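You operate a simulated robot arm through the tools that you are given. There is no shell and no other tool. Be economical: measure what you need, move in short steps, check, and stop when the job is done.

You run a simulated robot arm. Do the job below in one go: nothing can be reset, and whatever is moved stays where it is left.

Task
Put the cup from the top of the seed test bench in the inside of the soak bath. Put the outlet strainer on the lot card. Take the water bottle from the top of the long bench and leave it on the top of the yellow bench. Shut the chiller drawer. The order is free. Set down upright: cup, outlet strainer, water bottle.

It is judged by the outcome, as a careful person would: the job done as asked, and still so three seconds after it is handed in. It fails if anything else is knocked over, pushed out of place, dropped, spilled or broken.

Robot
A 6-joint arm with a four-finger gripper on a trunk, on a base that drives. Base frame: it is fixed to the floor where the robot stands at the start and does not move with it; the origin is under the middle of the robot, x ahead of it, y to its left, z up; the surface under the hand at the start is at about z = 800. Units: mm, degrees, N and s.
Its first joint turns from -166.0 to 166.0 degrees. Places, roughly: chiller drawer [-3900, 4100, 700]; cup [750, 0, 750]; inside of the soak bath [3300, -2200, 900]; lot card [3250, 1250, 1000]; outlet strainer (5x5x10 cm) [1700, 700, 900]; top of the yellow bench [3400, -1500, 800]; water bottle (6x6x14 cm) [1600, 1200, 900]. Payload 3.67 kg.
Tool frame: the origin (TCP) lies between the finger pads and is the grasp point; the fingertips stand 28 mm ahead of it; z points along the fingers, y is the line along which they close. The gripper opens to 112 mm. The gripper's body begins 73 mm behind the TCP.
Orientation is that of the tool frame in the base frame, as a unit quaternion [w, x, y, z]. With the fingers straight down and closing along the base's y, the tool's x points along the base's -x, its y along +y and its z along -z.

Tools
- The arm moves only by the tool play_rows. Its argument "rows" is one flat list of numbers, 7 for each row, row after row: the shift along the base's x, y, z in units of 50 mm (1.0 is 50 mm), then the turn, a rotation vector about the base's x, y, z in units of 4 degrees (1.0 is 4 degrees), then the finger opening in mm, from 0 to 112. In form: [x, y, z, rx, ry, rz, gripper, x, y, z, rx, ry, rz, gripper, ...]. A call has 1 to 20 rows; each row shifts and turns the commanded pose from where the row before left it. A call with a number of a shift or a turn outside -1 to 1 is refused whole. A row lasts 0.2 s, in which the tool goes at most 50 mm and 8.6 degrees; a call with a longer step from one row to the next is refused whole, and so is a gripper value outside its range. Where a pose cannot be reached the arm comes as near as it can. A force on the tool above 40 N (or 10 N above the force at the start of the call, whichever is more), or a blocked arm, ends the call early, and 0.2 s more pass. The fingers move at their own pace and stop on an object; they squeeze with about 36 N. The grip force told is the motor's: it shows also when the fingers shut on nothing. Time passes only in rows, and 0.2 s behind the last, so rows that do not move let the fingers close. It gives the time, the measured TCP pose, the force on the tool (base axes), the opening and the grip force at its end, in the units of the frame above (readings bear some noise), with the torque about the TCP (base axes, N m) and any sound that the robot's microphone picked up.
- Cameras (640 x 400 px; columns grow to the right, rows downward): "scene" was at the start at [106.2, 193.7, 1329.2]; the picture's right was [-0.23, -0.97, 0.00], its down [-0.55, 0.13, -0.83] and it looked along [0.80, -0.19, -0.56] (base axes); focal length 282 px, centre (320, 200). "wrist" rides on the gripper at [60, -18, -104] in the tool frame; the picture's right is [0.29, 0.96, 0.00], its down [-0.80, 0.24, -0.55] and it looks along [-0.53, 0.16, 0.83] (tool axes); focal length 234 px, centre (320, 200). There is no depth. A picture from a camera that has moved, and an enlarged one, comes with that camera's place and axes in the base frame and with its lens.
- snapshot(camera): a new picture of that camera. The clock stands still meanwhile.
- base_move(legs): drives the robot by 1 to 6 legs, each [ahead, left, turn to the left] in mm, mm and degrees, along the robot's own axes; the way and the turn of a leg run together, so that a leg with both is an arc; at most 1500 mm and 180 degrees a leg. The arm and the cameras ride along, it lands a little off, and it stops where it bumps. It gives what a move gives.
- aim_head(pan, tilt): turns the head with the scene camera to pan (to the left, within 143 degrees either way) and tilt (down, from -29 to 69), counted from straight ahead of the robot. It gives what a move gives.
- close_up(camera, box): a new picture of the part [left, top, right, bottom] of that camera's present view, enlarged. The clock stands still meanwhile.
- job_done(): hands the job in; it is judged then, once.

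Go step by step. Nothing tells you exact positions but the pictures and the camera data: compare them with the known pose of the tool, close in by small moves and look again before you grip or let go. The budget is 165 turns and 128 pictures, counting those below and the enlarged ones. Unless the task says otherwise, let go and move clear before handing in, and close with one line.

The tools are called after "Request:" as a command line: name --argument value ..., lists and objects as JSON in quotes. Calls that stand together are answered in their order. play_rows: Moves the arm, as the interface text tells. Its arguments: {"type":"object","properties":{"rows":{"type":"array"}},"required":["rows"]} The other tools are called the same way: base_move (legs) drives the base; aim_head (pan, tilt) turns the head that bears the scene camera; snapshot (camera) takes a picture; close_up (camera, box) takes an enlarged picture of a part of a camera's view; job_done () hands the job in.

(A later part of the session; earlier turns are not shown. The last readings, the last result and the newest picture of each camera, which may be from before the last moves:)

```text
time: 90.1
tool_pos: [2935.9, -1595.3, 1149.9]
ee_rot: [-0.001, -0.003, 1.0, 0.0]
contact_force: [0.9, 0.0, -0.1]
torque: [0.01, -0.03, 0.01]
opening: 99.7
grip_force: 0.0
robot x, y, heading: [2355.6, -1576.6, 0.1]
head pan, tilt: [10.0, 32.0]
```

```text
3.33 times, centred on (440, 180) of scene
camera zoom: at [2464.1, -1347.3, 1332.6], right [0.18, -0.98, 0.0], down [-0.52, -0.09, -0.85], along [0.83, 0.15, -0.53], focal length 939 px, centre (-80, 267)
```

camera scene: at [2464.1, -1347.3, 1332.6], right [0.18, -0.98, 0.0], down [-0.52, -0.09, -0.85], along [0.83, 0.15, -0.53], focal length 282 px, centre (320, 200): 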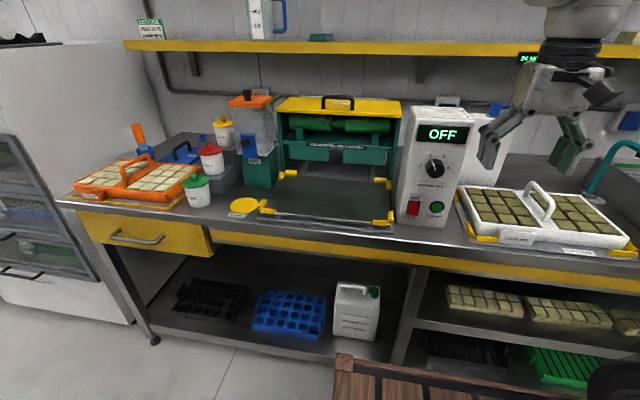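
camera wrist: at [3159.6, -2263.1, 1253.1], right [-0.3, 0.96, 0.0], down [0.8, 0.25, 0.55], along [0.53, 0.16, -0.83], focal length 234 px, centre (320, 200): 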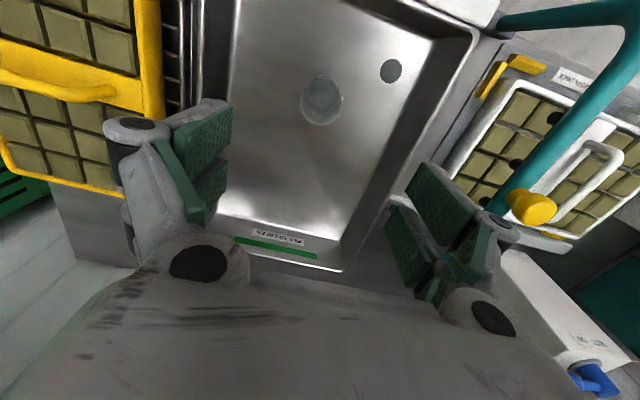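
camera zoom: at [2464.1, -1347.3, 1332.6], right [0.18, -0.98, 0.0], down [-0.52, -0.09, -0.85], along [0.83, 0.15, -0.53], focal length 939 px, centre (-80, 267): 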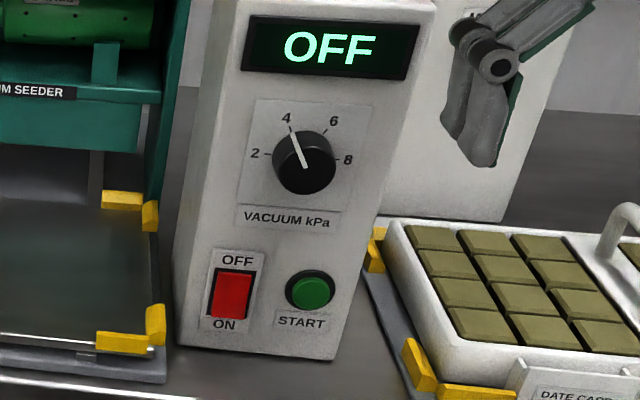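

The front of the yellow bench is crowded, but behind the white tray, right of the jug, there is free bench around (3460, -1910), in front of the shelf edge (x≈3560). That will serve for the bottle. Now I'll go back to look at the strainer and lot card.

Request:
base_move --legs '[[0, 1500, 0], [0, 750, 0]]'

Request:
aim_head --pan 20 --tilt 30

Request:
snapshot --camera "scene"

Request:
aim_head --pan 140 --tilt 35

Request:
snapshot --camera "scene"

```text
time: 101.2
tool_pos: [2935.1, 650.3, 1149.7]
ee_rot: [0.0, 0.001, 1.0, 0.0]
contact_force: [-0.1, -0.1, 0.4]
torque: [0.01, -0.02, -0.02]
opening: 100.2
grip_force: 0.1
robot x, y, heading: [2355.9, 673.9, -0.4]
head pan, tilt: [10.0, 32.0]
```

```text
time: 101.9
tool_pos: [2936.2, 650.8, 1150.3]
ee_rot: [0.0, 0.001, 1.0, 0.0]
contact_force: [-0.6, -0.3, -0.3]
torque: [-0.01, 0.03, -0.01]
opening: 99.8
grip_force: 0.0
robot x, y, heading: [2357.4, 672.1, 0.0]
head pan, tilt: [20.0, 30.0]
```

```text
90 pictures are left
camera scene: at [2462.4, 917.6, 1335.7], right [0.34, -0.94, 0.0], down [-0.47, -0.17, -0.87], along [0.82, 0.29, -0.5], focal length 282 px, centre (320, 200)
```

scene: 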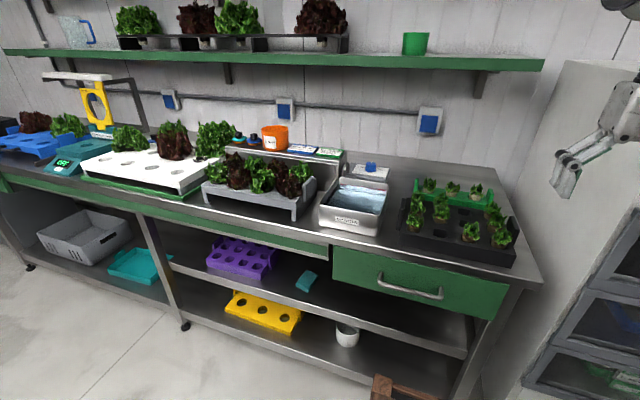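

```text
time: 103.9
tool_pos: [2935.6, 649.1, 1149.5]
ee_rot: [-0.001, 0.002, 1.0, 0.0]
contact_force: [0.4, 0.2, 0.7]
torque: [0.0, -0.03, -0.01]
opening: 99.9
grip_force: 0.0
robot x, y, heading: [2357.4, 671.1, -0.2]
head pan, tilt: [140.0, 35.0]
```

```text
89 pictures are left
camera scene: at [2310.1, 944.0, 1328.0], right [0.65, 0.76, 0.0], down [0.44, -0.37, -0.82], along [-0.63, 0.53, -0.57], focal length 282 px, centre (320, 200)
```

scene: 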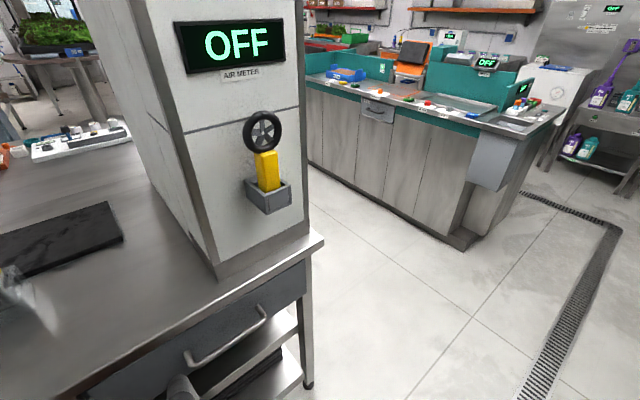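

The lot card may be on the raised ledge behind the lettuce; I'll zoom there after turning, and look at the long bench on the other side.

Request:
aim_head --pan -140 --tilt 30

Request:
snapshot --camera "scene"

Request:
aim_head --pan 20 --tilt 30

Request:
close_up --camera "scene" --box '[190, 100, 400, 240]'

```text
time: 107.8
tool_pos: [2936.8, 650.3, 1151.4]
ee_rot: [0.0, 0.002, 1.0, 0.001]
contact_force: [0.6, 0.2, -0.3]
torque: [-0.02, 0.01, -0.03]
opening: 100.3
grip_force: 0.0
robot x, y, heading: [2357.1, 674.0, -0.0]
head pan, tilt: [-140.0, 30.0]
```

```text
88 pictures are left
camera scene: at [2307.8, 829.2, 1335.8], right [-0.64, 0.77, 0.0], down [0.38, 0.32, -0.87], along [-0.67, -0.55, -0.5], focal length 282 px, centre (320, 200)
```

scene: 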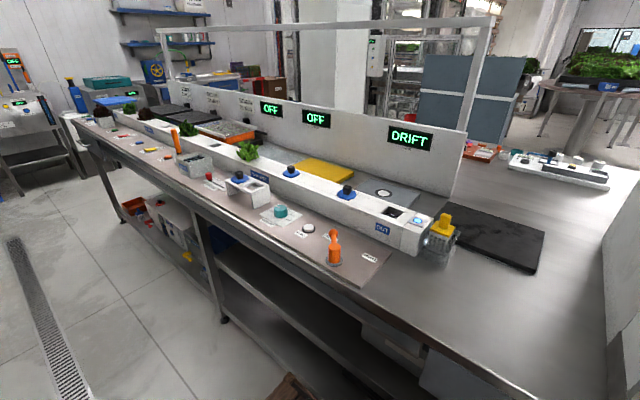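

```text
time: 110.3
tool_pos: [2934.3, 649.8, 1149.2]
ee_rot: [0.0, 0.001, 1.0, 0.001]
contact_force: [0.1, -0.5, -0.7]
torque: [-0.01, -0.02, -0.01]
opening: 100.0
grip_force: 0.1
robot x, y, heading: [2357.2, 675.5, -0.5]
head pan, tilt: [20.0, 30.0]
```

```text
2.86 times, centred on (295, 170) of scene
camera zoom: at [2462.4, 917.6, 1335.8], right [0.34, -0.94, 0.0], down [-0.47, -0.17, -0.87], along [0.82, 0.29, -0.5], focal length 805 px, centre (391, 286)
```

zoom: 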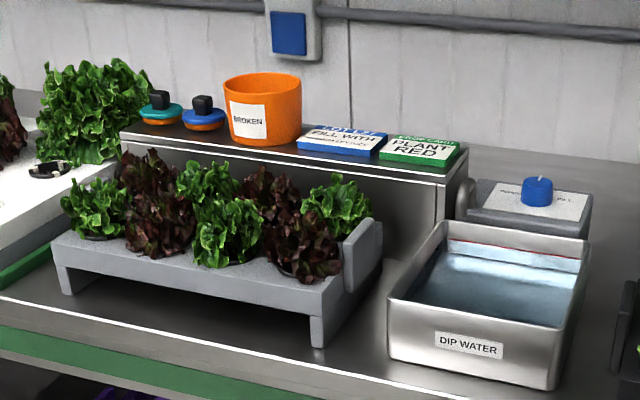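

I'll zoom in more: on the two cards to read them, and later on the yellow-topped item at the channel end.

Request:
close_up --camera "scene" --box '[280, 130, 350, 174]'

Request:
aim_head --pan -140 --tilt 30

Request:
close_up --camera "scene" --box '[290, 160, 490, 300]'

```text
9.09 times, centred on (315, 152) of scene
camera zoom: at [2462.4, 917.6, 1335.8], right [0.34, -0.94, 0.0], down [-0.47, -0.17, -0.87], along [0.82, 0.29, -0.5], focal length 2561 px, centre (366, 636)
```

zoom: 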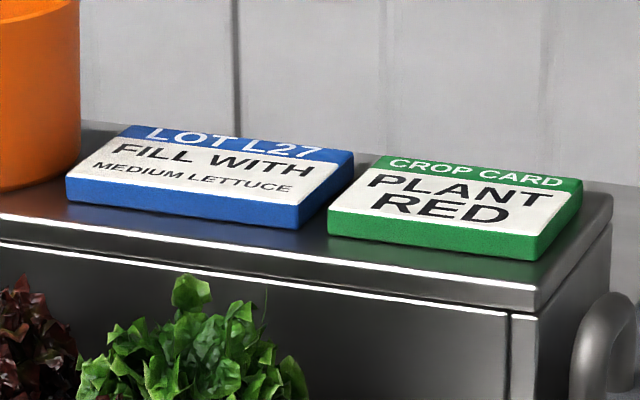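

```text
time: 112.7
tool_pos: [2935.7, 651.1, 1149.6]
ee_rot: [-0.001, 0.002, 1.0, -0.001]
contact_force: [-0.4, 0.6, -0.5]
torque: [0.04, -0.02, 0.02]
opening: 99.9
grip_force: 0.0
robot x, y, heading: [2356.7, 672.5, -0.0]
head pan, tilt: [-140.0, 30.0]
```

```text
2.86 times, centred on (390, 230) of scene
camera zoom: at [2307.8, 829.2, 1335.8], right [-0.64, 0.77, 0.0], down [0.38, 0.32, -0.87], along [-0.67, -0.55, -0.5], focal length 805 px, centre (120, 114)
```

zoom: 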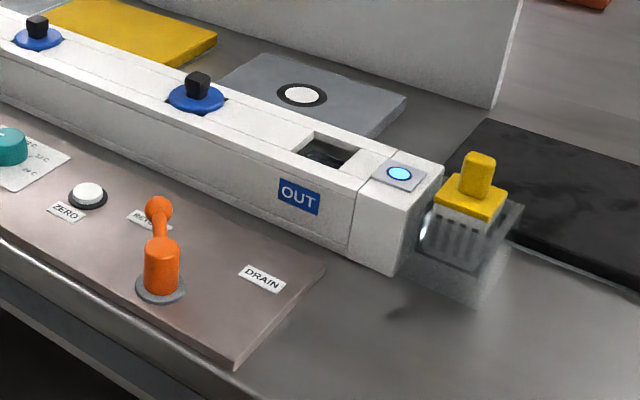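

The strainer is the yellow-handled piece in a clear holder at the channel outlet, about (1660, 705). The blue "LOT L27" card is the lot card. I'll centre in the corridor and turn to face the long bench.

Request:
base_move --legs '[[60, 0, 0], [0, 0, -90], [0, 0, -90]]'

Request:
aim_head --pan 0 --tilt 40

Request:
snapshot --camera "scene"

Request:
snapshot --camera "wrist"

```text
time: 121.3
tool_pos: [1836.0, 683.8, 1149.9]
ee_rot: [0.0, 1.0, 0.009, 0.0]
contact_force: [0.0, 0.3, -0.5]
torque: [-0.01, 0.01, 0.02]
opening: 100.1
grip_force: 0.1
robot x, y, heading: [2415.3, 671.5, -179.2]
head pan, tilt: [-140.0, 30.0]
```

```text
time: 123.5
tool_pos: [1835.8, 682.9, 1150.3]
ee_rot: [0.001, 1.0, 0.009, 0.0]
contact_force: [-0.2, -1.0, 0.4]
torque: [0.0, 0.0, -0.04]
opening: 100.1
grip_force: 0.0
robot x, y, heading: [2420.0, 670.9, -179.2]
head pan, tilt: [0.0, 40.0]
```

```text
84 pictures are left
camera scene: at [2314.0, 455.3, 1320.4], right [-0.02, 1.0, 0.0], down [0.64, 0.01, -0.77], along [-0.77, -0.01, -0.64], focal length 282 px, centre (320, 200)
```

scene: 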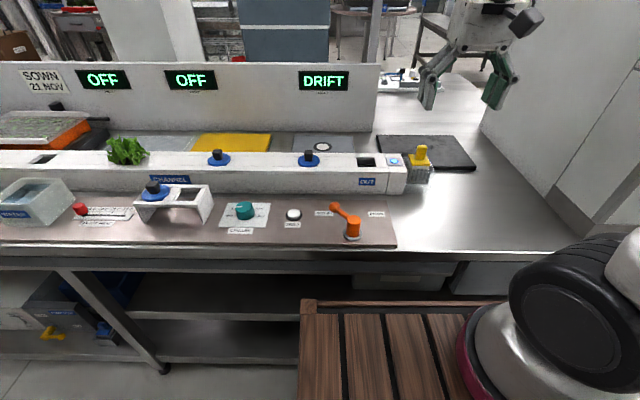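

```text
83 pictures are left
camera wrist: at [1894.8, 703.2, 1253.7], right [0.3, -0.95, 0.0], down [-0.79, -0.25, 0.55], along [-0.53, -0.17, -0.83], focal length 234 px, centre (320, 200)
```

wrist: 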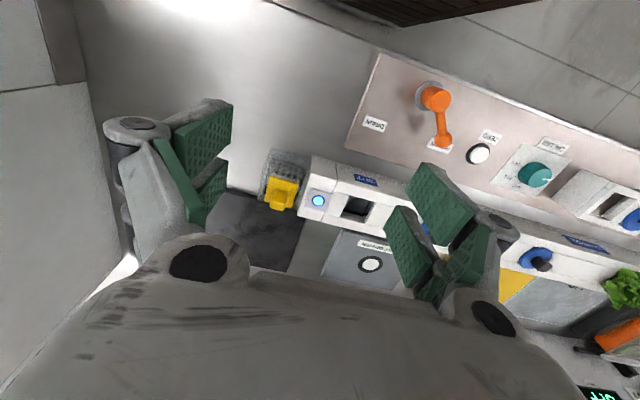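

The handle triangulates to about (1685, 702, 945). I'll zoom in from both cameras for detail of the handle and holder.

Request:
close_up --camera "scene" --box '[370, 130, 470, 200]'

Request:
close_up --camera "wrist" --box '[230, 130, 350, 230]'

```text
5.71 times, centred on (420, 165) of scene
camera zoom: at [2314.0, 455.3, 1320.4], right [-0.02, 1.0, 0.0], down [0.64, 0.01, -0.77], along [-0.77, -0.01, -0.64], focal length 1610 px, centre (-251, 400)
```

zoom: 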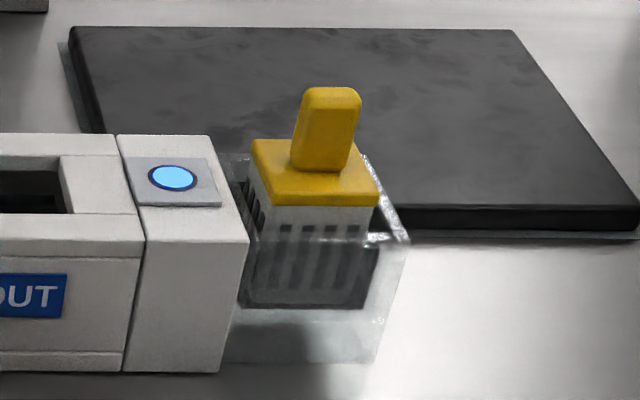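

```text
4.00 times, centred on (290, 180) of wrist
camera zoom: at [1894.8, 703.2, 1253.7], right [0.3, -0.95, 0.0], down [-0.79, -0.25, 0.55], along [-0.53, -0.17, -0.83], focal length 937 px, centre (440, 280)
```

zoom: 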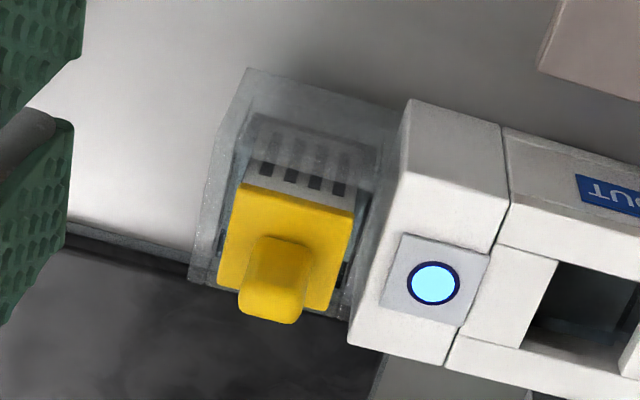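

The strainer stands loosely in a clear holder; handle about 22 mm wide, z 939–975 at (1690, 701). I'll move above it with fingers partly closed, down to z≈1040, and check.

Request:
play_rows --rows '[-0.95, 0.12, 0, 0, 0, 0, 60, -0.98, 0.12, 0, 0, 0, 0, 60, -0.98, 0.12, 0, 0, 0, 0, 60, 0, 0, -0.7, 0, 0, 0, 60, 0, 0, -0.8, 0, 0, 0, 60, 0, 0, -0.7, 0, 0, 0, 60]'

Request:
snapshot --camera "wrist"

Request:
close_up --camera "scene" --box '[370, 100, 470, 200]'

```text
time: 124.9
tool_pos: [1690.0, 702.4, 1040.2]
ee_rot: [0.0, 1.0, 0.009, 0.0]
contact_force: [1.3, -0.7, 0.6]
torque: [0.02, 0.04, -0.01]
opening: 60.1
grip_force: 0.0
robot x, y, heading: [2416.4, 671.8, -179.1]
head pan, tilt: [0.0, 40.0]
```

```text
80 pictures are left
camera wrist: at [1749.6, 721.3, 1144.3], right [0.3, -0.95, 0.0], down [-0.79, -0.25, 0.55], along [-0.53, -0.17, -0.83], focal length 234 px, centre (320, 200)
```

wrist: 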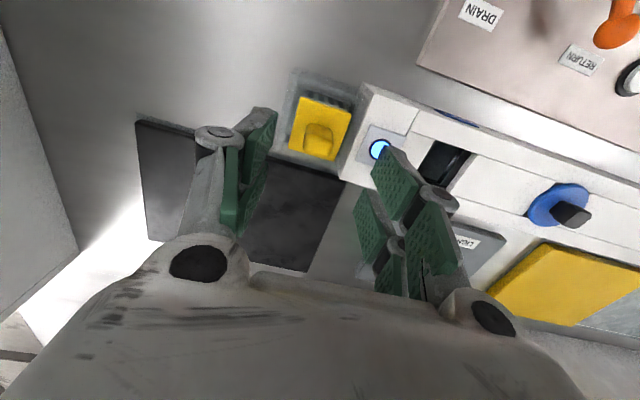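

```text
4.00 times, centred on (420, 150) of scene
camera zoom: at [2314.1, 455.2, 1320.4], right [-0.02, 1.0, 0.0], down [0.64, 0.01, -0.77], along [-0.77, -0.01, -0.64], focal length 1127 px, centre (-80, 400)
```

zoom: 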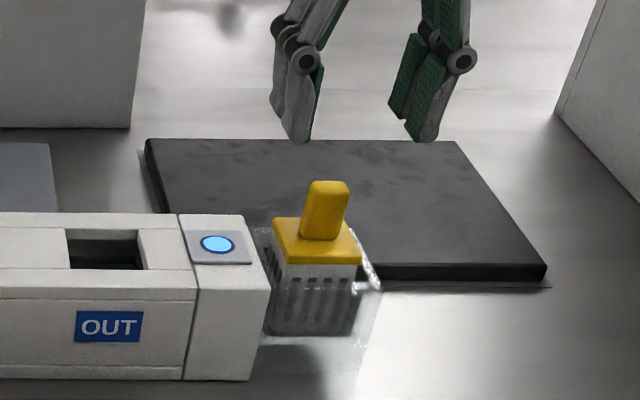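

Alignment is good. I'll descend to z≈971, close on the handle and check.

Request:
play_rows --rows '[0, 0, -0.6, 0, 0, 0, 60, 0, 0, -0.5, 0, 0, 0, 60, 0, 0, -0.28, 0, 0, 0, 60, 0, 0, 0, 0, 0, 0, 5, 0, 0, 0, 0, 0, 0, 5, 0, 0, 0, 0, 0, 0, 5]'

Request:
close_up --camera "scene" --box '[370, 100, 470, 200]'

```text
time: 126.3
tool_pos: [1690.4, 701.0, 971.0]
ee_rot: [0.0, 1.0, 0.008, -0.001]
contact_force: [-0.6, 0.8, 0.0]
torque: [0.06, -0.03, 0.0]
opening: 22.8
grip_force: 36.3
robot x, y, heading: [2414.1, 672.8, -179.0]
head pan, tilt: [0.0, 40.0]
```

```text
4.00 times, centred on (420, 150) of scene
camera zoom: at [2313.9, 455.2, 1320.4], right [-0.02, 1.0, 0.0], down [0.64, 0.01, -0.77], along [-0.77, -0.01, -0.64], focal length 1127 px, centre (-80, 400)
```

zoom: 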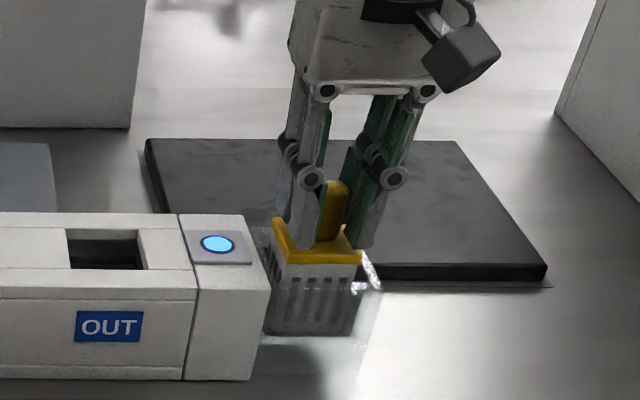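

Handle gripped. I'll lift straight up slowly and check.

Request:
play_rows --rows '[0, 0, 0.2, 0, 0, 0, 5, 0, 0, 0.4, 0, 0, 0, 5, 0, 0, 0.4, 0, 0, 0, 5, 0, 0, 0.5, 0, 0, 0, 5, 0, 0, 0.7, 0, 0, 0, 5, 0, 0, 0.8, 0, 0, 0, 5, 0, 0, 0.8, 0, 0, 0, 5]'

Request:
close_up --camera "scene" --box '[330, 0, 530, 200]'

```text
time: 127.9
tool_pos: [1688.9, 701.0, 1161.7]
ee_rot: [0.0, 1.0, 0.008, 0.0]
contact_force: [0.3, -0.2, -1.4]
torque: [-0.02, -0.01, 0.0]
opening: 23.0
grip_force: 36.0
robot x, y, heading: [2413.8, 669.5, -179.3]
head pan, tilt: [0.0, 40.0]
```

```text
2.00 times, centred on (430, 100) of scene
camera zoom: at [2313.7, 455.2, 1320.4], right [-0.02, 1.0, 0.0], down [0.64, 0.01, -0.77], along [-0.77, -0.01, -0.64], focal length 563 px, centre (100, 400)
```

zoom: 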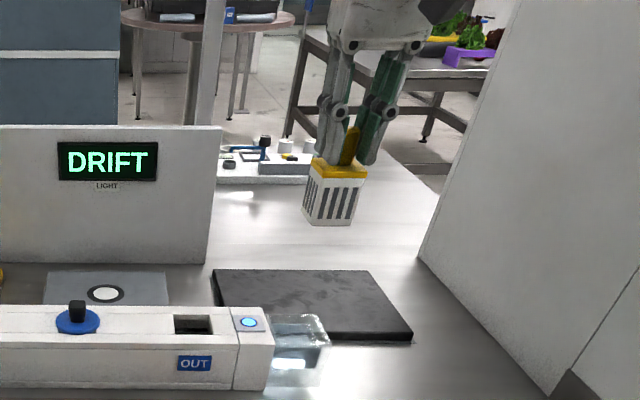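

The strainer is out. I'll retract the arm, turn back to face the green bench, and strafe to the card.

Request:
play_rows --rows '[0.95, -0.12, 0.25, 0, 0, 0, 5, 0.95, -0.12, 0.25, 0, 0, 0, 5, 0.98, -0.12, 0.15, 0, 0, 0, 5]'

Request:
base_move --legs '[[0, 0, 90], [0, 0, 89]]'

Request:
base_move --legs '[[0, 500, 0]]'

Request:
aim_head --pan 5 --tilt 25

Request:
snapshot --camera "scene"

Request:
snapshot --camera "wrist"

```text
time: 128.7
tool_pos: [1835.1, 682.9, 1194.5]
ee_rot: [0.0, 1.0, 0.008, 0.001]
contact_force: [-1.6, -0.4, -1.7]
torque: [0.01, -0.1, 0.0]
opening: 23.2
grip_force: 36.1
robot x, y, heading: [2415.5, 677.0, -179.2]
head pan, tilt: [0.0, 40.0]
```

```text
time: 136.7
tool_pos: [2996.6, 645.0, 1195.0]
ee_rot: [0.001, 0.006, 1.0, 0.001]
contact_force: [-0.7, 0.5, -0.5]
torque: [0.02, 0.01, -0.01]
opening: 23.2
grip_force: 36.2
robot x, y, heading: [2415.0, 672.5, -0.5]
head pan, tilt: [0.0, 40.0]
```

```text
time: 139.6
tool_pos: [3002.3, 1147.0, 1194.2]
ee_rot: [-0.001, 0.006, 1.0, 0.0]
contact_force: [0.0, 0.2, -0.9]
torque: [-0.01, 0.03, -0.02]
opening: 23.0
grip_force: 36.1
robot x, y, heading: [2421.1, 1173.3, -1.0]
head pan, tilt: [0.0, 40.0]
```

```text
time: 140.4
tool_pos: [3002.4, 1147.0, 1193.8]
ee_rot: [0.0, 0.004, 1.0, 0.0]
contact_force: [0.6, 0.5, 0.0]
torque: [-0.02, -0.01, 0.0]
opening: 22.8
grip_force: 35.9
robot x, y, heading: [2422.8, 1174.1, -0.7]
head pan, tilt: [5.0, 25.0]
```

```text
76 pictures are left
camera scene: at [2536.1, 1394.3, 1343.7], right [0.08, -1.0, 0.0], down [-0.42, -0.03, -0.91], along [0.9, 0.07, -0.42], focal length 282 px, centre (320, 200)
```

scene: 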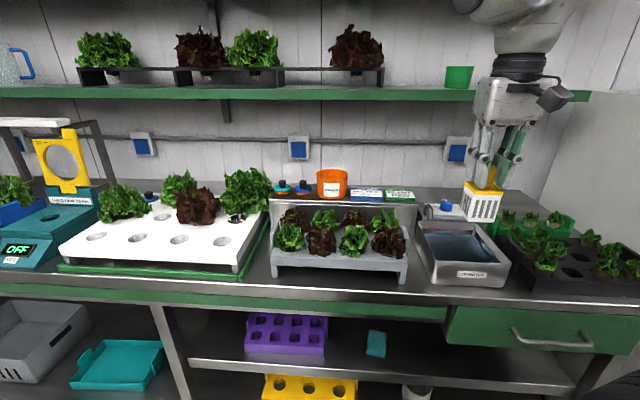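

```text
75 pictures are left
camera wrist: at [2941.9, 1130.2, 1298.0], right [-0.28, 0.96, 0.0], down [0.8, 0.23, 0.55], along [0.53, 0.15, -0.83], focal length 234 px, centre (320, 200)
```

wrist: 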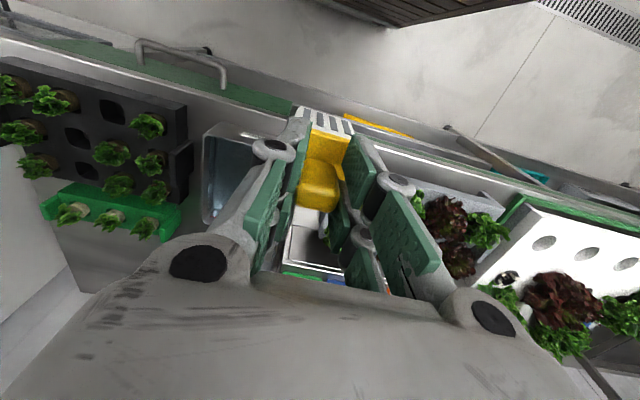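

I'll zoom in on the cards for triangulation.

Request:
close_up --camera "scene" --box '[300, 160, 440, 240]'

```text
4.57 times, centred on (370, 200) of scene
camera zoom: at [2536.1, 1394.3, 1343.7], right [0.08, -1.0, 0.0], down [-0.42, -0.03, -0.91], along [0.9, 0.07, -0.42], focal length 1288 px, centre (91, 200)
```

zoom: 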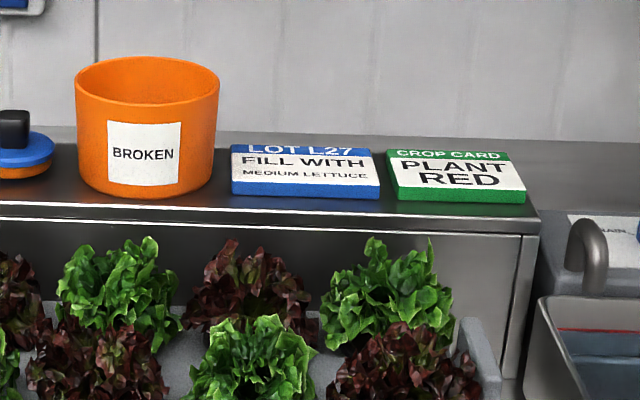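

Triangulated: lot card top centre (3380, 1308, 983), about 103 × 68 mm; lettuce tops about z 1015. I'll move the base ahead 130 and left 155, then recheck.

Request:
base_move --legs '[[0, 155, 0.8], [130, 0, 0]]'

Request:
snapshot --camera "scene"

```text
time: 142.7
tool_pos: [3133.1, 1309.3, 1193.8]
ee_rot: [0.0, -0.002, 1.0, 0.0]
contact_force: [0.6, 0.8, -1.0]
torque: [-0.01, 0.01, 0.02]
opening: 22.9
grip_force: 35.8
robot x, y, heading: [2551.9, 1327.8, 0.2]
head pan, tilt: [5.0, 25.0]
```

```text
73 pictures are left
camera scene: at [2663.3, 1550.8, 1343.7], right [0.09, -1.0, 0.0], down [-0.42, -0.04, -0.91], along [0.9, 0.08, -0.42], focal length 282 px, centre (320, 200)
```

scene: 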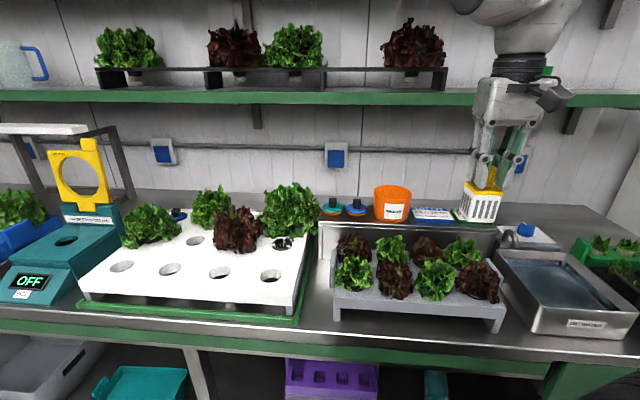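

TCP y is already 1309. I'll extend to x = 3380 at this height and look.

Request:
play_rows --rows '[0.7, 0, 0, 0, 0, 0, 5, 0.95, 0, 0, 0, 0, 0, 5, 0.95, 0, 0, 0, 0, 0, 5, 0.95, 0, 0, 0, 0, 0, 5, 0.9, 0, 0, 0, 0, 0, 5, 0.48, 0, 0, 0, 0, 0, 5]'

Request:
close_up --camera "scene" --box '[370, 120, 510, 240]'

Request:
snapshot --camera "wrist"

```text
time: 144.1
tool_pos: [3379.7, 1310.3, 1194.0]
ee_rot: [0.0, -0.002, 1.0, 0.0]
contact_force: [0.6, -0.6, -0.3]
torque: [0.0, -0.02, 0.01]
opening: 23.2
grip_force: 36.3
robot x, y, heading: [2553.4, 1328.9, 0.3]
head pan, tilt: [5.0, 25.0]
```

```text
3.33 times, centred on (440, 180) of scene
camera zoom: at [2662.9, 1550.8, 1343.7], right [0.09, -1.0, 0.0], down [-0.42, -0.04, -0.91], along [0.9, 0.08, -0.42], focal length 939 px, centre (-80, 267)
```

zoom: 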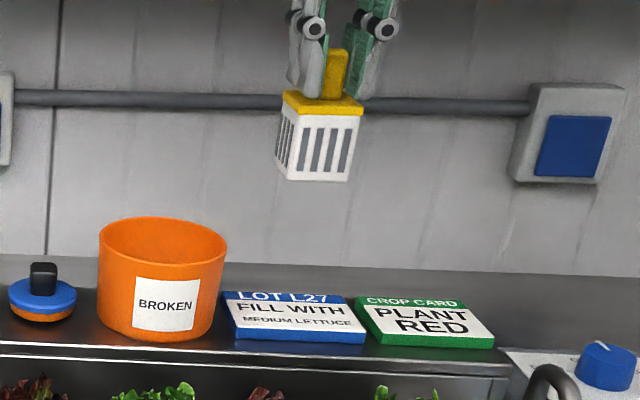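

```text
71 pictures are left
camera wrist: at [3319.8, 1293.4, 1297.7], right [-0.29, 0.96, 0.0], down [0.8, 0.24, 0.55], along [0.53, 0.16, -0.83], focal length 234 px, centre (320, 200)
```

wrist: 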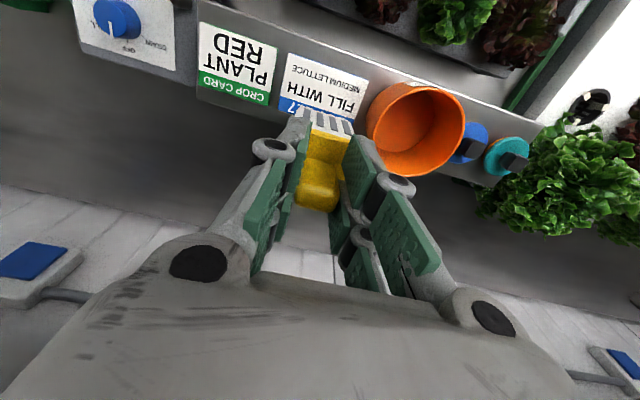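

The estimates agree: card centre ≈ (3374, 1307). I'll shift slightly and lower to about 20 mm above.

Request:
play_rows --rows '[-0.11, -0.06, -0.5, 0, 0, 0, 5, 0, 0, -0.7, 0, 0, 0, 5, 0, 0, -0.5, 0, 0, 0, 5, 0, 0, -0.18, 0, 0, 0, 5]'

Request:
close_up --camera "scene" --box '[390, 170, 470, 230]'

Request:
snapshot --camera "wrist"

```text
time: 145.1
tool_pos: [3376.3, 1306.7, 1099.7]
ee_rot: [0.0, -0.002, 1.0, -0.001]
contact_force: [-0.4, -0.5, -0.9]
torque: [-0.02, -0.01, -0.04]
opening: 22.9
grip_force: 35.9
robot x, y, heading: [2553.7, 1328.6, 0.5]
head pan, tilt: [5.0, 25.0]
```

```text
6.67 times, centred on (430, 200) of scene
camera zoom: at [2663.3, 1550.9, 1343.7], right [0.09, -1.0, 0.0], down [-0.42, -0.04, -0.91], along [0.9, 0.08, -0.42], focal length 1878 px, centre (-413, 200)
```

zoom: 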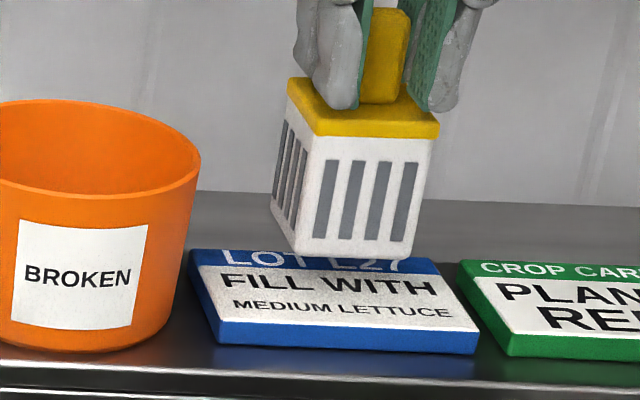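

```text
69 pictures are left
camera wrist: at [3314.6, 1289.8, 1203.5], right [-0.29, 0.96, 0.0], down [0.8, 0.24, 0.55], along [0.53, 0.16, -0.83], focal length 234 px, centre (320, 200)
```

wrist: 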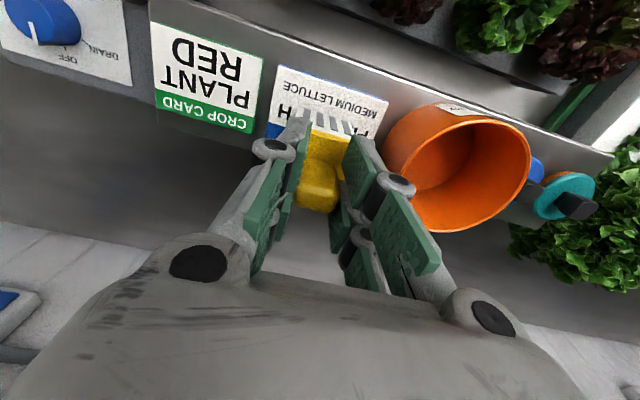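

The strainer lines up over the lot card's centre. I'll lower in small steps to contact.

Request:
play_rows --rows '[0, 0, -0.1, 0, 0, 0, 5, 0, 0, -0.08, 0, 0, 0, 5]'

Request:
play_rows --rows '[0, 0, -0.05, 0, 0, 0, 5]'

Request:
play_rows --rows '[0, 0, -0.05, 0, 0, 0, 5]'

Request:
play_rows --rows '[0, 0, -0.04, 0, 0, 0, 5]'

Request:
close_up --camera "scene" --box '[390, 170, 470, 230]'

```text
time: 145.7
tool_pos: [3373.2, 1307.5, 1092.0]
ee_rot: [0.0, -0.002, 1.0, 0.0]
contact_force: [-0.2, 0.8, 0.3]
torque: [0.02, -0.05, 0.03]
opening: 22.9
grip_force: 36.4
robot x, y, heading: [2552.2, 1327.8, 0.1]
head pan, tilt: [5.0, 25.0]
```

```text
time: 146.1
tool_pos: [3373.8, 1307.7, 1088.8]
ee_rot: [0.0, -0.002, 1.0, 0.0]
contact_force: [0.2, 0.7, -1.9]
torque: [0.0, 0.0, -0.03]
opening: 22.9
grip_force: 36.3
robot x, y, heading: [2550.6, 1331.7, 0.2]
head pan, tilt: [5.0, 25.0]
```

```text
time: 146.5
tool_pos: [3374.0, 1307.8, 1085.8]
ee_rot: [-0.001, -0.002, 1.0, 0.0]
contact_force: [0.2, 1.2, -1.0]
torque: [-0.01, 0.0, 0.02]
opening: 23.1
grip_force: 35.5
robot x, y, heading: [2552.8, 1325.3, 0.2]
head pan, tilt: [5.0, 25.0]
```

```text
time: 146.9
tool_pos: [3374.8, 1307.6, 1085.0]
ee_rot: [-0.001, -0.002, 1.0, 0.001]
contact_force: [0.0, -0.4, -0.8]
torque: [-0.01, -0.01, -0.03]
opening: 23.0
grip_force: 36.2
robot x, y, heading: [2550.5, 1330.9, 0.3]
head pan, tilt: [5.0, 25.0]
```

```text
6.67 times, centred on (430, 200) of scene
camera zoom: at [2663.3, 1550.9, 1343.7], right [0.09, -1.0, 0.0], down [-0.42, -0.04, -0.91], along [0.9, 0.08, -0.42], focal length 1878 px, centre (-413, 200)
```

zoom: 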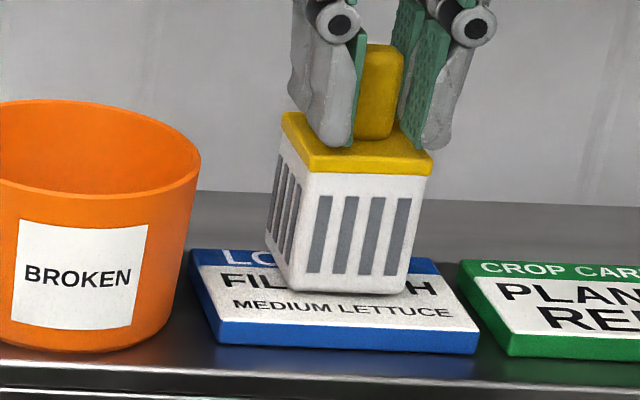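

Close to touching; a few more small steps.

Request:
play_rows --rows '[0, 0, -0.04, 0, 0, 0, 5]'

Request:
play_rows --rows '[0, 0, -0.04, 0, 0, 0, 5]'

Request:
play_rows --rows '[0, 0, -0.04, 0, 0, 0, 5]'

```text
time: 147.3
tool_pos: [3373.7, 1308.4, 1082.4]
ee_rot: [0.0, -0.002, 1.0, -0.001]
contact_force: [-0.2, -0.6, 0.4]
torque: [-0.01, -0.01, -0.03]
opening: 22.7
grip_force: 35.8
robot x, y, heading: [2552.9, 1335.1, 0.0]
head pan, tilt: [5.0, 25.0]
```

```text
time: 147.7
tool_pos: [3373.2, 1307.1, 1082.0]
ee_rot: [0.0, -0.001, 1.0, 0.001]
contact_force: [-1.1, 0.6, 13.7]
torque: [0.1, 0.03, 0.0]
opening: 23.0
grip_force: 36.2
robot x, y, heading: [2552.1, 1330.5, 0.5]
head pan, tilt: [5.0, 25.0]
```

```text
time: 148.1
tool_pos: [3374.6, 1306.2, 1080.0]
ee_rot: [0.002, -0.002, 1.0, 0.0]
contact_force: [2.0, 0.8, 31.9]
torque: [0.0, -0.27, 0.0]
opening: 23.0
grip_force: 36.2
robot x, y, heading: [2552.7, 1331.4, -0.0]
head pan, tilt: [5.0, 25.0]
```

In contact. I'll ease the pressure, open to 60 mm and rise.

Request:
play_rows --rows '[0, 0, 0.05, 0, 0, 0, 5, 0, 0, 0, 0, 0, 0, 60, 0, 0, 0, 0, 0, 0, 60, 0, 0, 0.4, 0, 0, 0, 60, 0, 0, 0.8, 0, 0, 0, 60, 0, 0, 0.9, 0, 0, 0, 60]'

Request:
close_up --camera "scene" --box '[380, 130, 500, 230]'

```text
time: 149.5
tool_pos: [3375.6, 1306.9, 1184.7]
ee_rot: [-0.001, -0.002, 1.0, 0.0]
contact_force: [0.5, 0.1, -0.2]
torque: [0.02, 0.04, 0.03]
opening: 59.7
grip_force: 0.0
robot x, y, heading: [2554.4, 1323.3, 0.4]
head pan, tilt: [5.0, 25.0]
```

```text
4.00 times, centred on (440, 180) of scene
camera zoom: at [2663.5, 1550.9, 1343.7], right [0.09, -1.0, 0.0], down [-0.42, -0.04, -0.91], along [0.9, 0.08, -0.42], focal length 1127 px, centre (-160, 280)
```

zoom: 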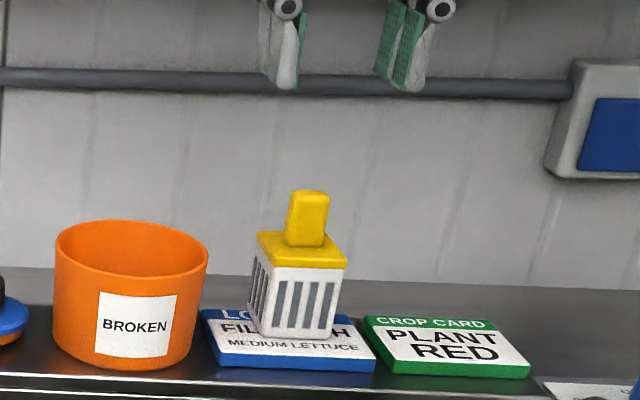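

The strainer stands upright on the lot card. Next: retract, back off, and go to the left end of the long bench for the bottle, facing it (−y).

Request:
play_rows --rows '[-0.9, 0, 0, 0, 0, 0, 60, -0.98, 0, 0, 0, 0, 0, 60, -0.98, 0, 0, 0, 0, 0, 60, -0.98, 0, 0, 0, 0, 0, 60, -0.98, 0, 0, 0, 0, 0, 60]'

Request:
base_move --legs '[[-250, 0, 0], [0, 650, 0], [0, 0, -90]]'

Request:
aim_head --pan -35 --tilt 25

Request:
snapshot --camera "scene"

```text
time: 150.7
tool_pos: [3132.9, 1308.0, 1183.2]
ee_rot: [-0.001, -0.001, 1.0, 0.0]
contact_force: [1.2, -0.3, -0.3]
torque: [-0.03, 0.06, 0.02]
opening: 59.7
grip_force: 0.1
robot x, y, heading: [2553.6, 1333.0, 0.1]
head pan, tilt: [5.0, 25.0]
```

```text
time: 159.5
tool_pos: [2284.0, 1394.3, 1184.6]
ee_rot: [0.0, 0.701, 0.713, 0.0]
contact_force: [0.2, 0.7, 0.6]
torque: [-0.02, 0.0, 0.0]
opening: 59.8
grip_force: 0.1
robot x, y, heading: [2296.8, 1978.1, -89.2]
head pan, tilt: [5.0, 25.0]
```

```text
time: 160.6
tool_pos: [2284.6, 1393.5, 1183.1]
ee_rot: [0.0, 0.701, 0.713, 0.0]
contact_force: [0.3, 0.2, -0.3]
torque: [0.01, 0.01, 0.02]
opening: 60.0
grip_force: 0.1
robot x, y, heading: [2300.5, 1975.0, -89.1]
head pan, tilt: [-35.0, 25.0]
```

```text
66 pictures are left
camera scene: at [2462.7, 1881.7, 1343.7], right [-0.83, 0.56, 0.0], down [0.24, 0.35, -0.91], along [-0.51, -0.75, -0.42], focal length 282 px, centre (320, 200)
```

scene: 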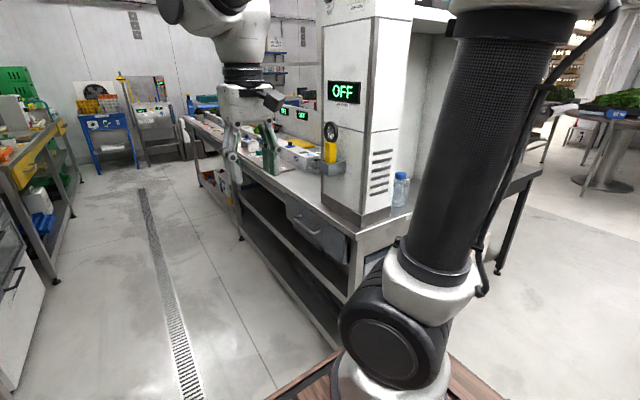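

Way is clear; I'll drive right 620 mm to face the bottle.

Request:
base_move --legs '[[0, -620, -0.8]]'

Request:
aim_head --pan -10 --tilt 30

Request:
snapshot --camera "scene"

Request:
snapshot --camera "wrist"

```text
time: 164.1
tool_pos: [1658.1, 1388.2, 1184.3]
ee_rot: [0.0, 0.706, 0.708, 0.0]
contact_force: [-0.1, 0.6, -0.2]
torque: [-0.02, 0.01, 0.01]
opening: 60.1
grip_force: 0.0
robot x, y, heading: [1680.0, 1971.3, -89.8]
head pan, tilt: [-35.0, 25.0]
```

```text
time: 164.9
tool_pos: [1659.3, 1388.2, 1183.1]
ee_rot: [0.0, 0.706, 0.708, 0.0]
contact_force: [0.0, 0.7, 0.4]
torque: [-0.04, 0.0, -0.03]
opening: 59.9
grip_force: 0.1
robot x, y, heading: [1683.6, 1970.2, -89.8]
head pan, tilt: [-10.0, 30.0]
```

```text
65 pictures are left
camera scene: at [1880.2, 1860.1, 1335.8], right [-0.99, 0.17, 0.0], down [0.09, 0.49, -0.87], along [-0.15, -0.85, -0.5], focal length 282 px, centre (320, 200)
```

scene: 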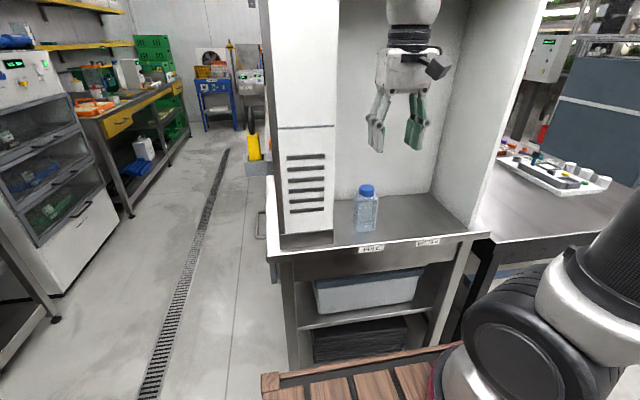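

```text
64 pictures are left
camera wrist: at [1640.0, 1448.8, 1287.6], right [0.96, 0.29, 0.0], down [0.24, -0.8, 0.55], along [0.16, -0.53, -0.83], focal length 234 px, centre (320, 200)
```

wrist: 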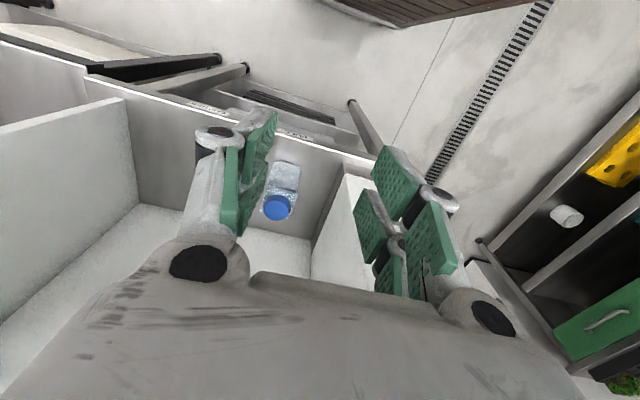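

The bottle's cap triangulates to about (1635, 1211, 976), with the hood's front panel inner face near x=1724. I'll zoom in to refine shape and position.

Request:
close_up --camera "scene" --box '[325, 165, 425, 245]'

Request:
close_up --camera "wrist" --box '[230, 140, 350, 230]'

```text
5.00 times, centred on (375, 205) of scene
camera zoom: at [1880.2, 1860.1, 1335.8], right [-0.99, 0.17, 0.0], down [0.09, 0.49, -0.87], along [-0.15, -0.85, -0.5], focal length 1408 px, centre (45, 175)
```

zoom: 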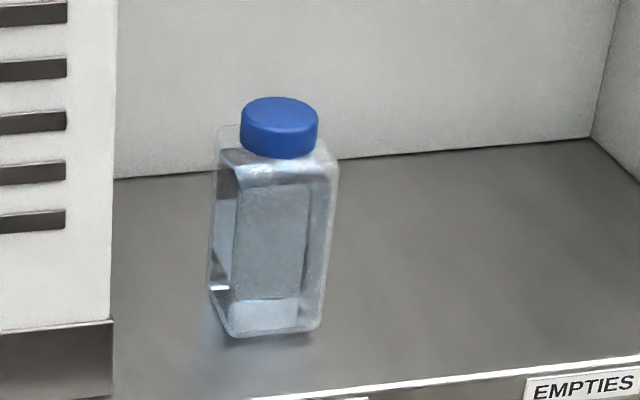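

```text
4.44 times, centred on (290, 185) of wrist
camera zoom: at [1640.0, 1448.8, 1287.6], right [0.96, 0.29, 0.0], down [0.24, -0.8, 0.55], along [0.16, -0.53, -0.83], focal length 1041 px, centre (453, 267)
```

zoom: 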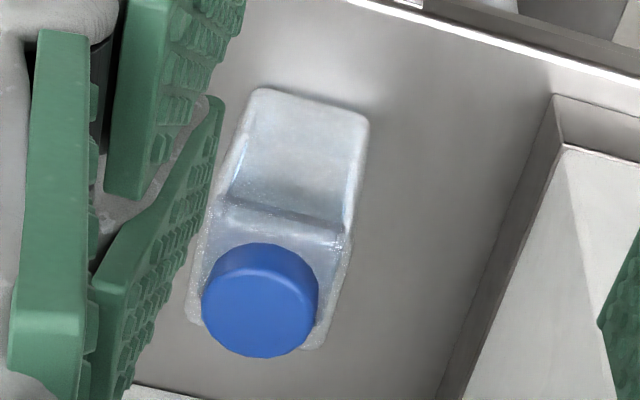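

The bottle is square, axis-aligned, centre (1636, 1214), cap top ≈983. I'll tilt the head up to check roof clearance for the forearm before going in.

Request:
aim_head --pan -15 --tilt -5

Request:
snapshot --camera "scene"

```text
time: 165.9
tool_pos: [1658.8, 1387.9, 1184.5]
ee_rot: [0.0, 0.705, 0.709, 0.0]
contact_force: [0.1, 1.2, 0.2]
torque: [0.02, -0.02, 0.01]
opening: 59.9
grip_force: 0.0
robot x, y, heading: [1681.8, 1968.8, -89.5]
head pan, tilt: [-15.0, -5.0]
```

```text
61 pictures are left
camera scene: at [1873.4, 1864.6, 1391.8], right [-0.97, 0.26, 0.0], down [-0.02, -0.08, -1.0], along [-0.25, -0.96, 0.09], focal length 282 px, centre (320, 200)
```

scene: 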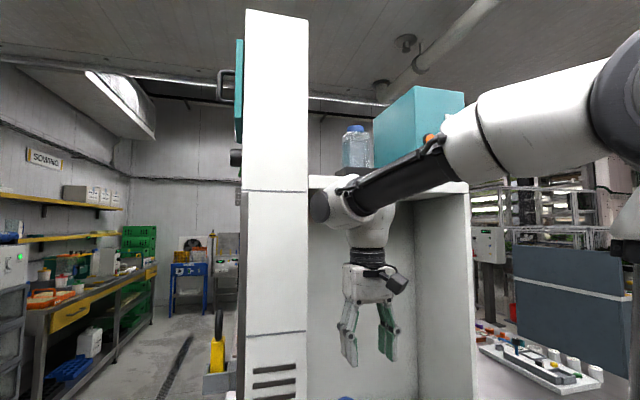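

The hood roof is at z≈1490, with the forearm fine if I enter low. I'll lower to z≈1050 outside, then move in over the bottle.

Request:
play_rows --rows '[0, 0, -0.8, 0, 0, 0, 85, 0, 0, -0.95, 0, 0, 0, 85, 0, 0, -0.93, 0, 0, 0, 85, -0.11, -0.7, 0, 0, 0, 0, 85, -0.11, -0.9, 0, 0, 0, 0, 85, -0.11, -0.95, 0, 0, 0, 0, 85, -0.11, -0.92, 0, 0, 0, 0, 85]'

Request:
snapshot --camera "wrist"

Request:
aim_head --pan -10 --tilt 20

Request:
snapshot --camera "scene"

```text
time: 167.6
tool_pos: [1634.8, 1214.9, 1049.2]
ee_rot: [0.0, 0.706, 0.708, 0.0]
contact_force: [-0.4, -0.8, 0.0]
torque: [0.01, -0.01, 0.02]
opening: 85.1
grip_force: 0.0
robot x, y, heading: [1682.0, 1968.9, -89.8]
head pan, tilt: [-15.0, -5.0]
```

```text
60 pictures are left
camera wrist: at [1618.0, 1276.0, 1153.2], right [0.96, 0.29, 0.0], down [0.24, -0.8, 0.55], along [0.16, -0.53, -0.83], focal length 234 px, centre (320, 200)
```

wrist: 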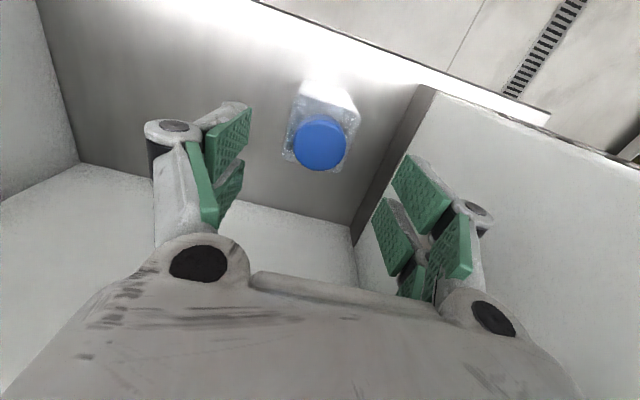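

```text
time: 168.4
tool_pos: [1636.4, 1215.8, 1050.1]
ee_rot: [0.001, 0.706, 0.708, 0.0]
contact_force: [0.5, 0.4, -0.8]
torque: [-0.04, 0.04, 0.02]
opening: 84.9
grip_force: 0.0
robot x, y, heading: [1679.4, 1965.1, -89.7]
head pan, tilt: [-10.0, 20.0]
```

```text
59 pictures are left
camera scene: at [1879.5, 1857.1, 1351.9], right [-0.99, 0.17, 0.0], down [0.06, 0.34, -0.94], along [-0.16, -0.93, -0.34], focal length 282 px, centre (320, 200)
```

scene: 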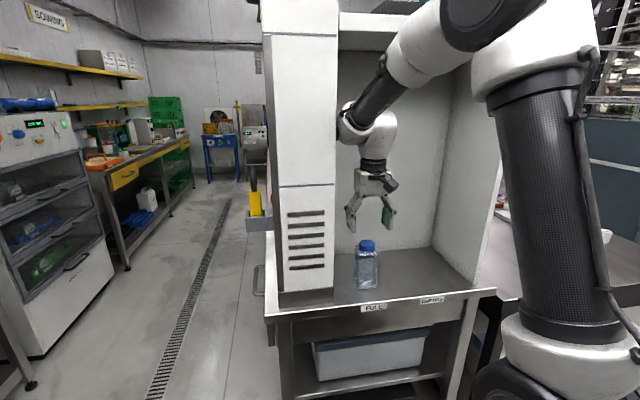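

Aligned over the bottle. I'll descend to z≈925 and close gently.

Request:
play_rows --rows '[0, 0.03, -0.6, 0, 0, 0, 85, 0, 0, -0.7, 0, 0, 0, 85, 0, 0, -0.7, 0, 0, 0, 85, 0, 0, -0.5, 0, 0, 0, 85, 0, 0, 0, 0, 0, 0, 40, 0, 0, 0, 0, 0, 0, 40]'

Request:
snapshot --camera "wrist"

Request:
close_up --camera "scene" --box '[290, 90, 450, 310]'

```text
time: 169.8
tool_pos: [1635.6, 1215.8, 924.3]
ee_rot: [0.0, 0.706, 0.708, 0.0]
contact_force: [-0.5, -2.1, 1.9]
torque: [-0.35, 0.04, 0.01]
opening: 58.0
grip_force: 36.1
robot x, y, heading: [1676.5, 1971.0, -89.7]
head pan, tilt: [-10.0, 20.0]
```

```text
58 pictures are left
camera wrist: at [1617.7, 1276.6, 1028.1], right [0.96, 0.29, 0.0], down [0.24, -0.8, 0.55], along [0.16, -0.53, -0.83], focal length 234 px, centre (320, 200)
```

wrist: 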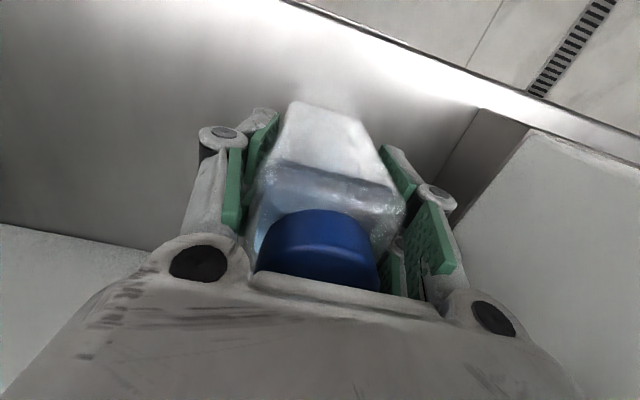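

```text
1.82 times, centred on (370, 200) of scene
camera zoom: at [1878.9, 1857.5, 1352.0], right [-0.99, 0.17, 0.0], down [0.06, 0.34, -0.94], along [-0.16, -0.93, -0.34], focal length 512 px, centre (229, 200)
```

zoom: 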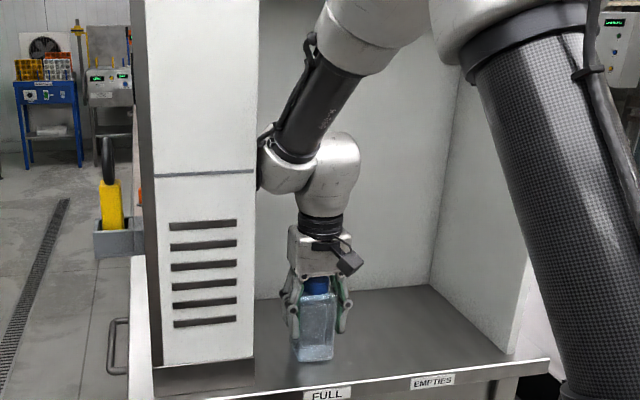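

The bottle is gripped (58 mm). I'll lift 100 mm and back out of the hood.

Request:
play_rows --rows '[0, 0, 0.3, 0, 0, 0, 40, 0, 0, 0.6, 0, 0, 0, 40, 0, 0, 0.7, 0, 0, 0, 40, 0, 0, 0.5, 0, 0, 0, 40, 0, 0.5, 0, 0, 0, 0, 40, 0, 0.9, 0, 0, 0, 0, 40, 0, 0.9, 0, 0, 0, 0, 40, 0, 0.9, 0, 0, 0, 0, 40, 0, 0.4, 0, 0, 0, 0, 40]'

Request:
snapshot --camera "scene"

```text
time: 171.8
tool_pos: [1637.2, 1396.1, 1029.3]
ee_rot: [-0.001, 0.705, 0.709, 0.001]
contact_force: [0.0, 0.0, -3.6]
torque: [0.03, -0.01, -0.02]
opening: 57.7
grip_force: 35.7
robot x, y, heading: [1679.5, 1966.0, -89.9]
head pan, tilt: [-10.0, 20.0]
```

```text
56 pictures are left
camera scene: at [1879.9, 1857.0, 1351.8], right [-0.99, 0.17, 0.0], down [0.06, 0.34, -0.94], along [-0.16, -0.93, -0.34], focal length 282 px, centre (320, 200)
```

scene: 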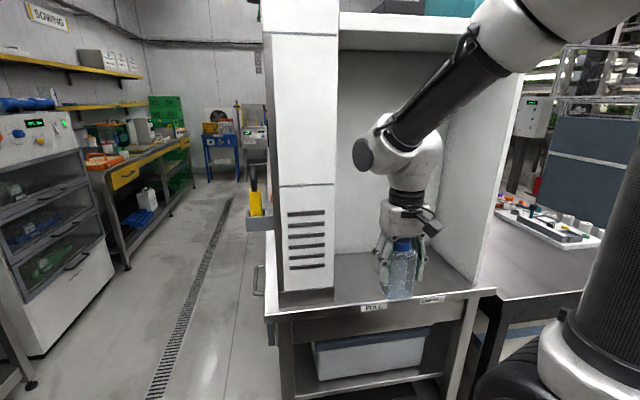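

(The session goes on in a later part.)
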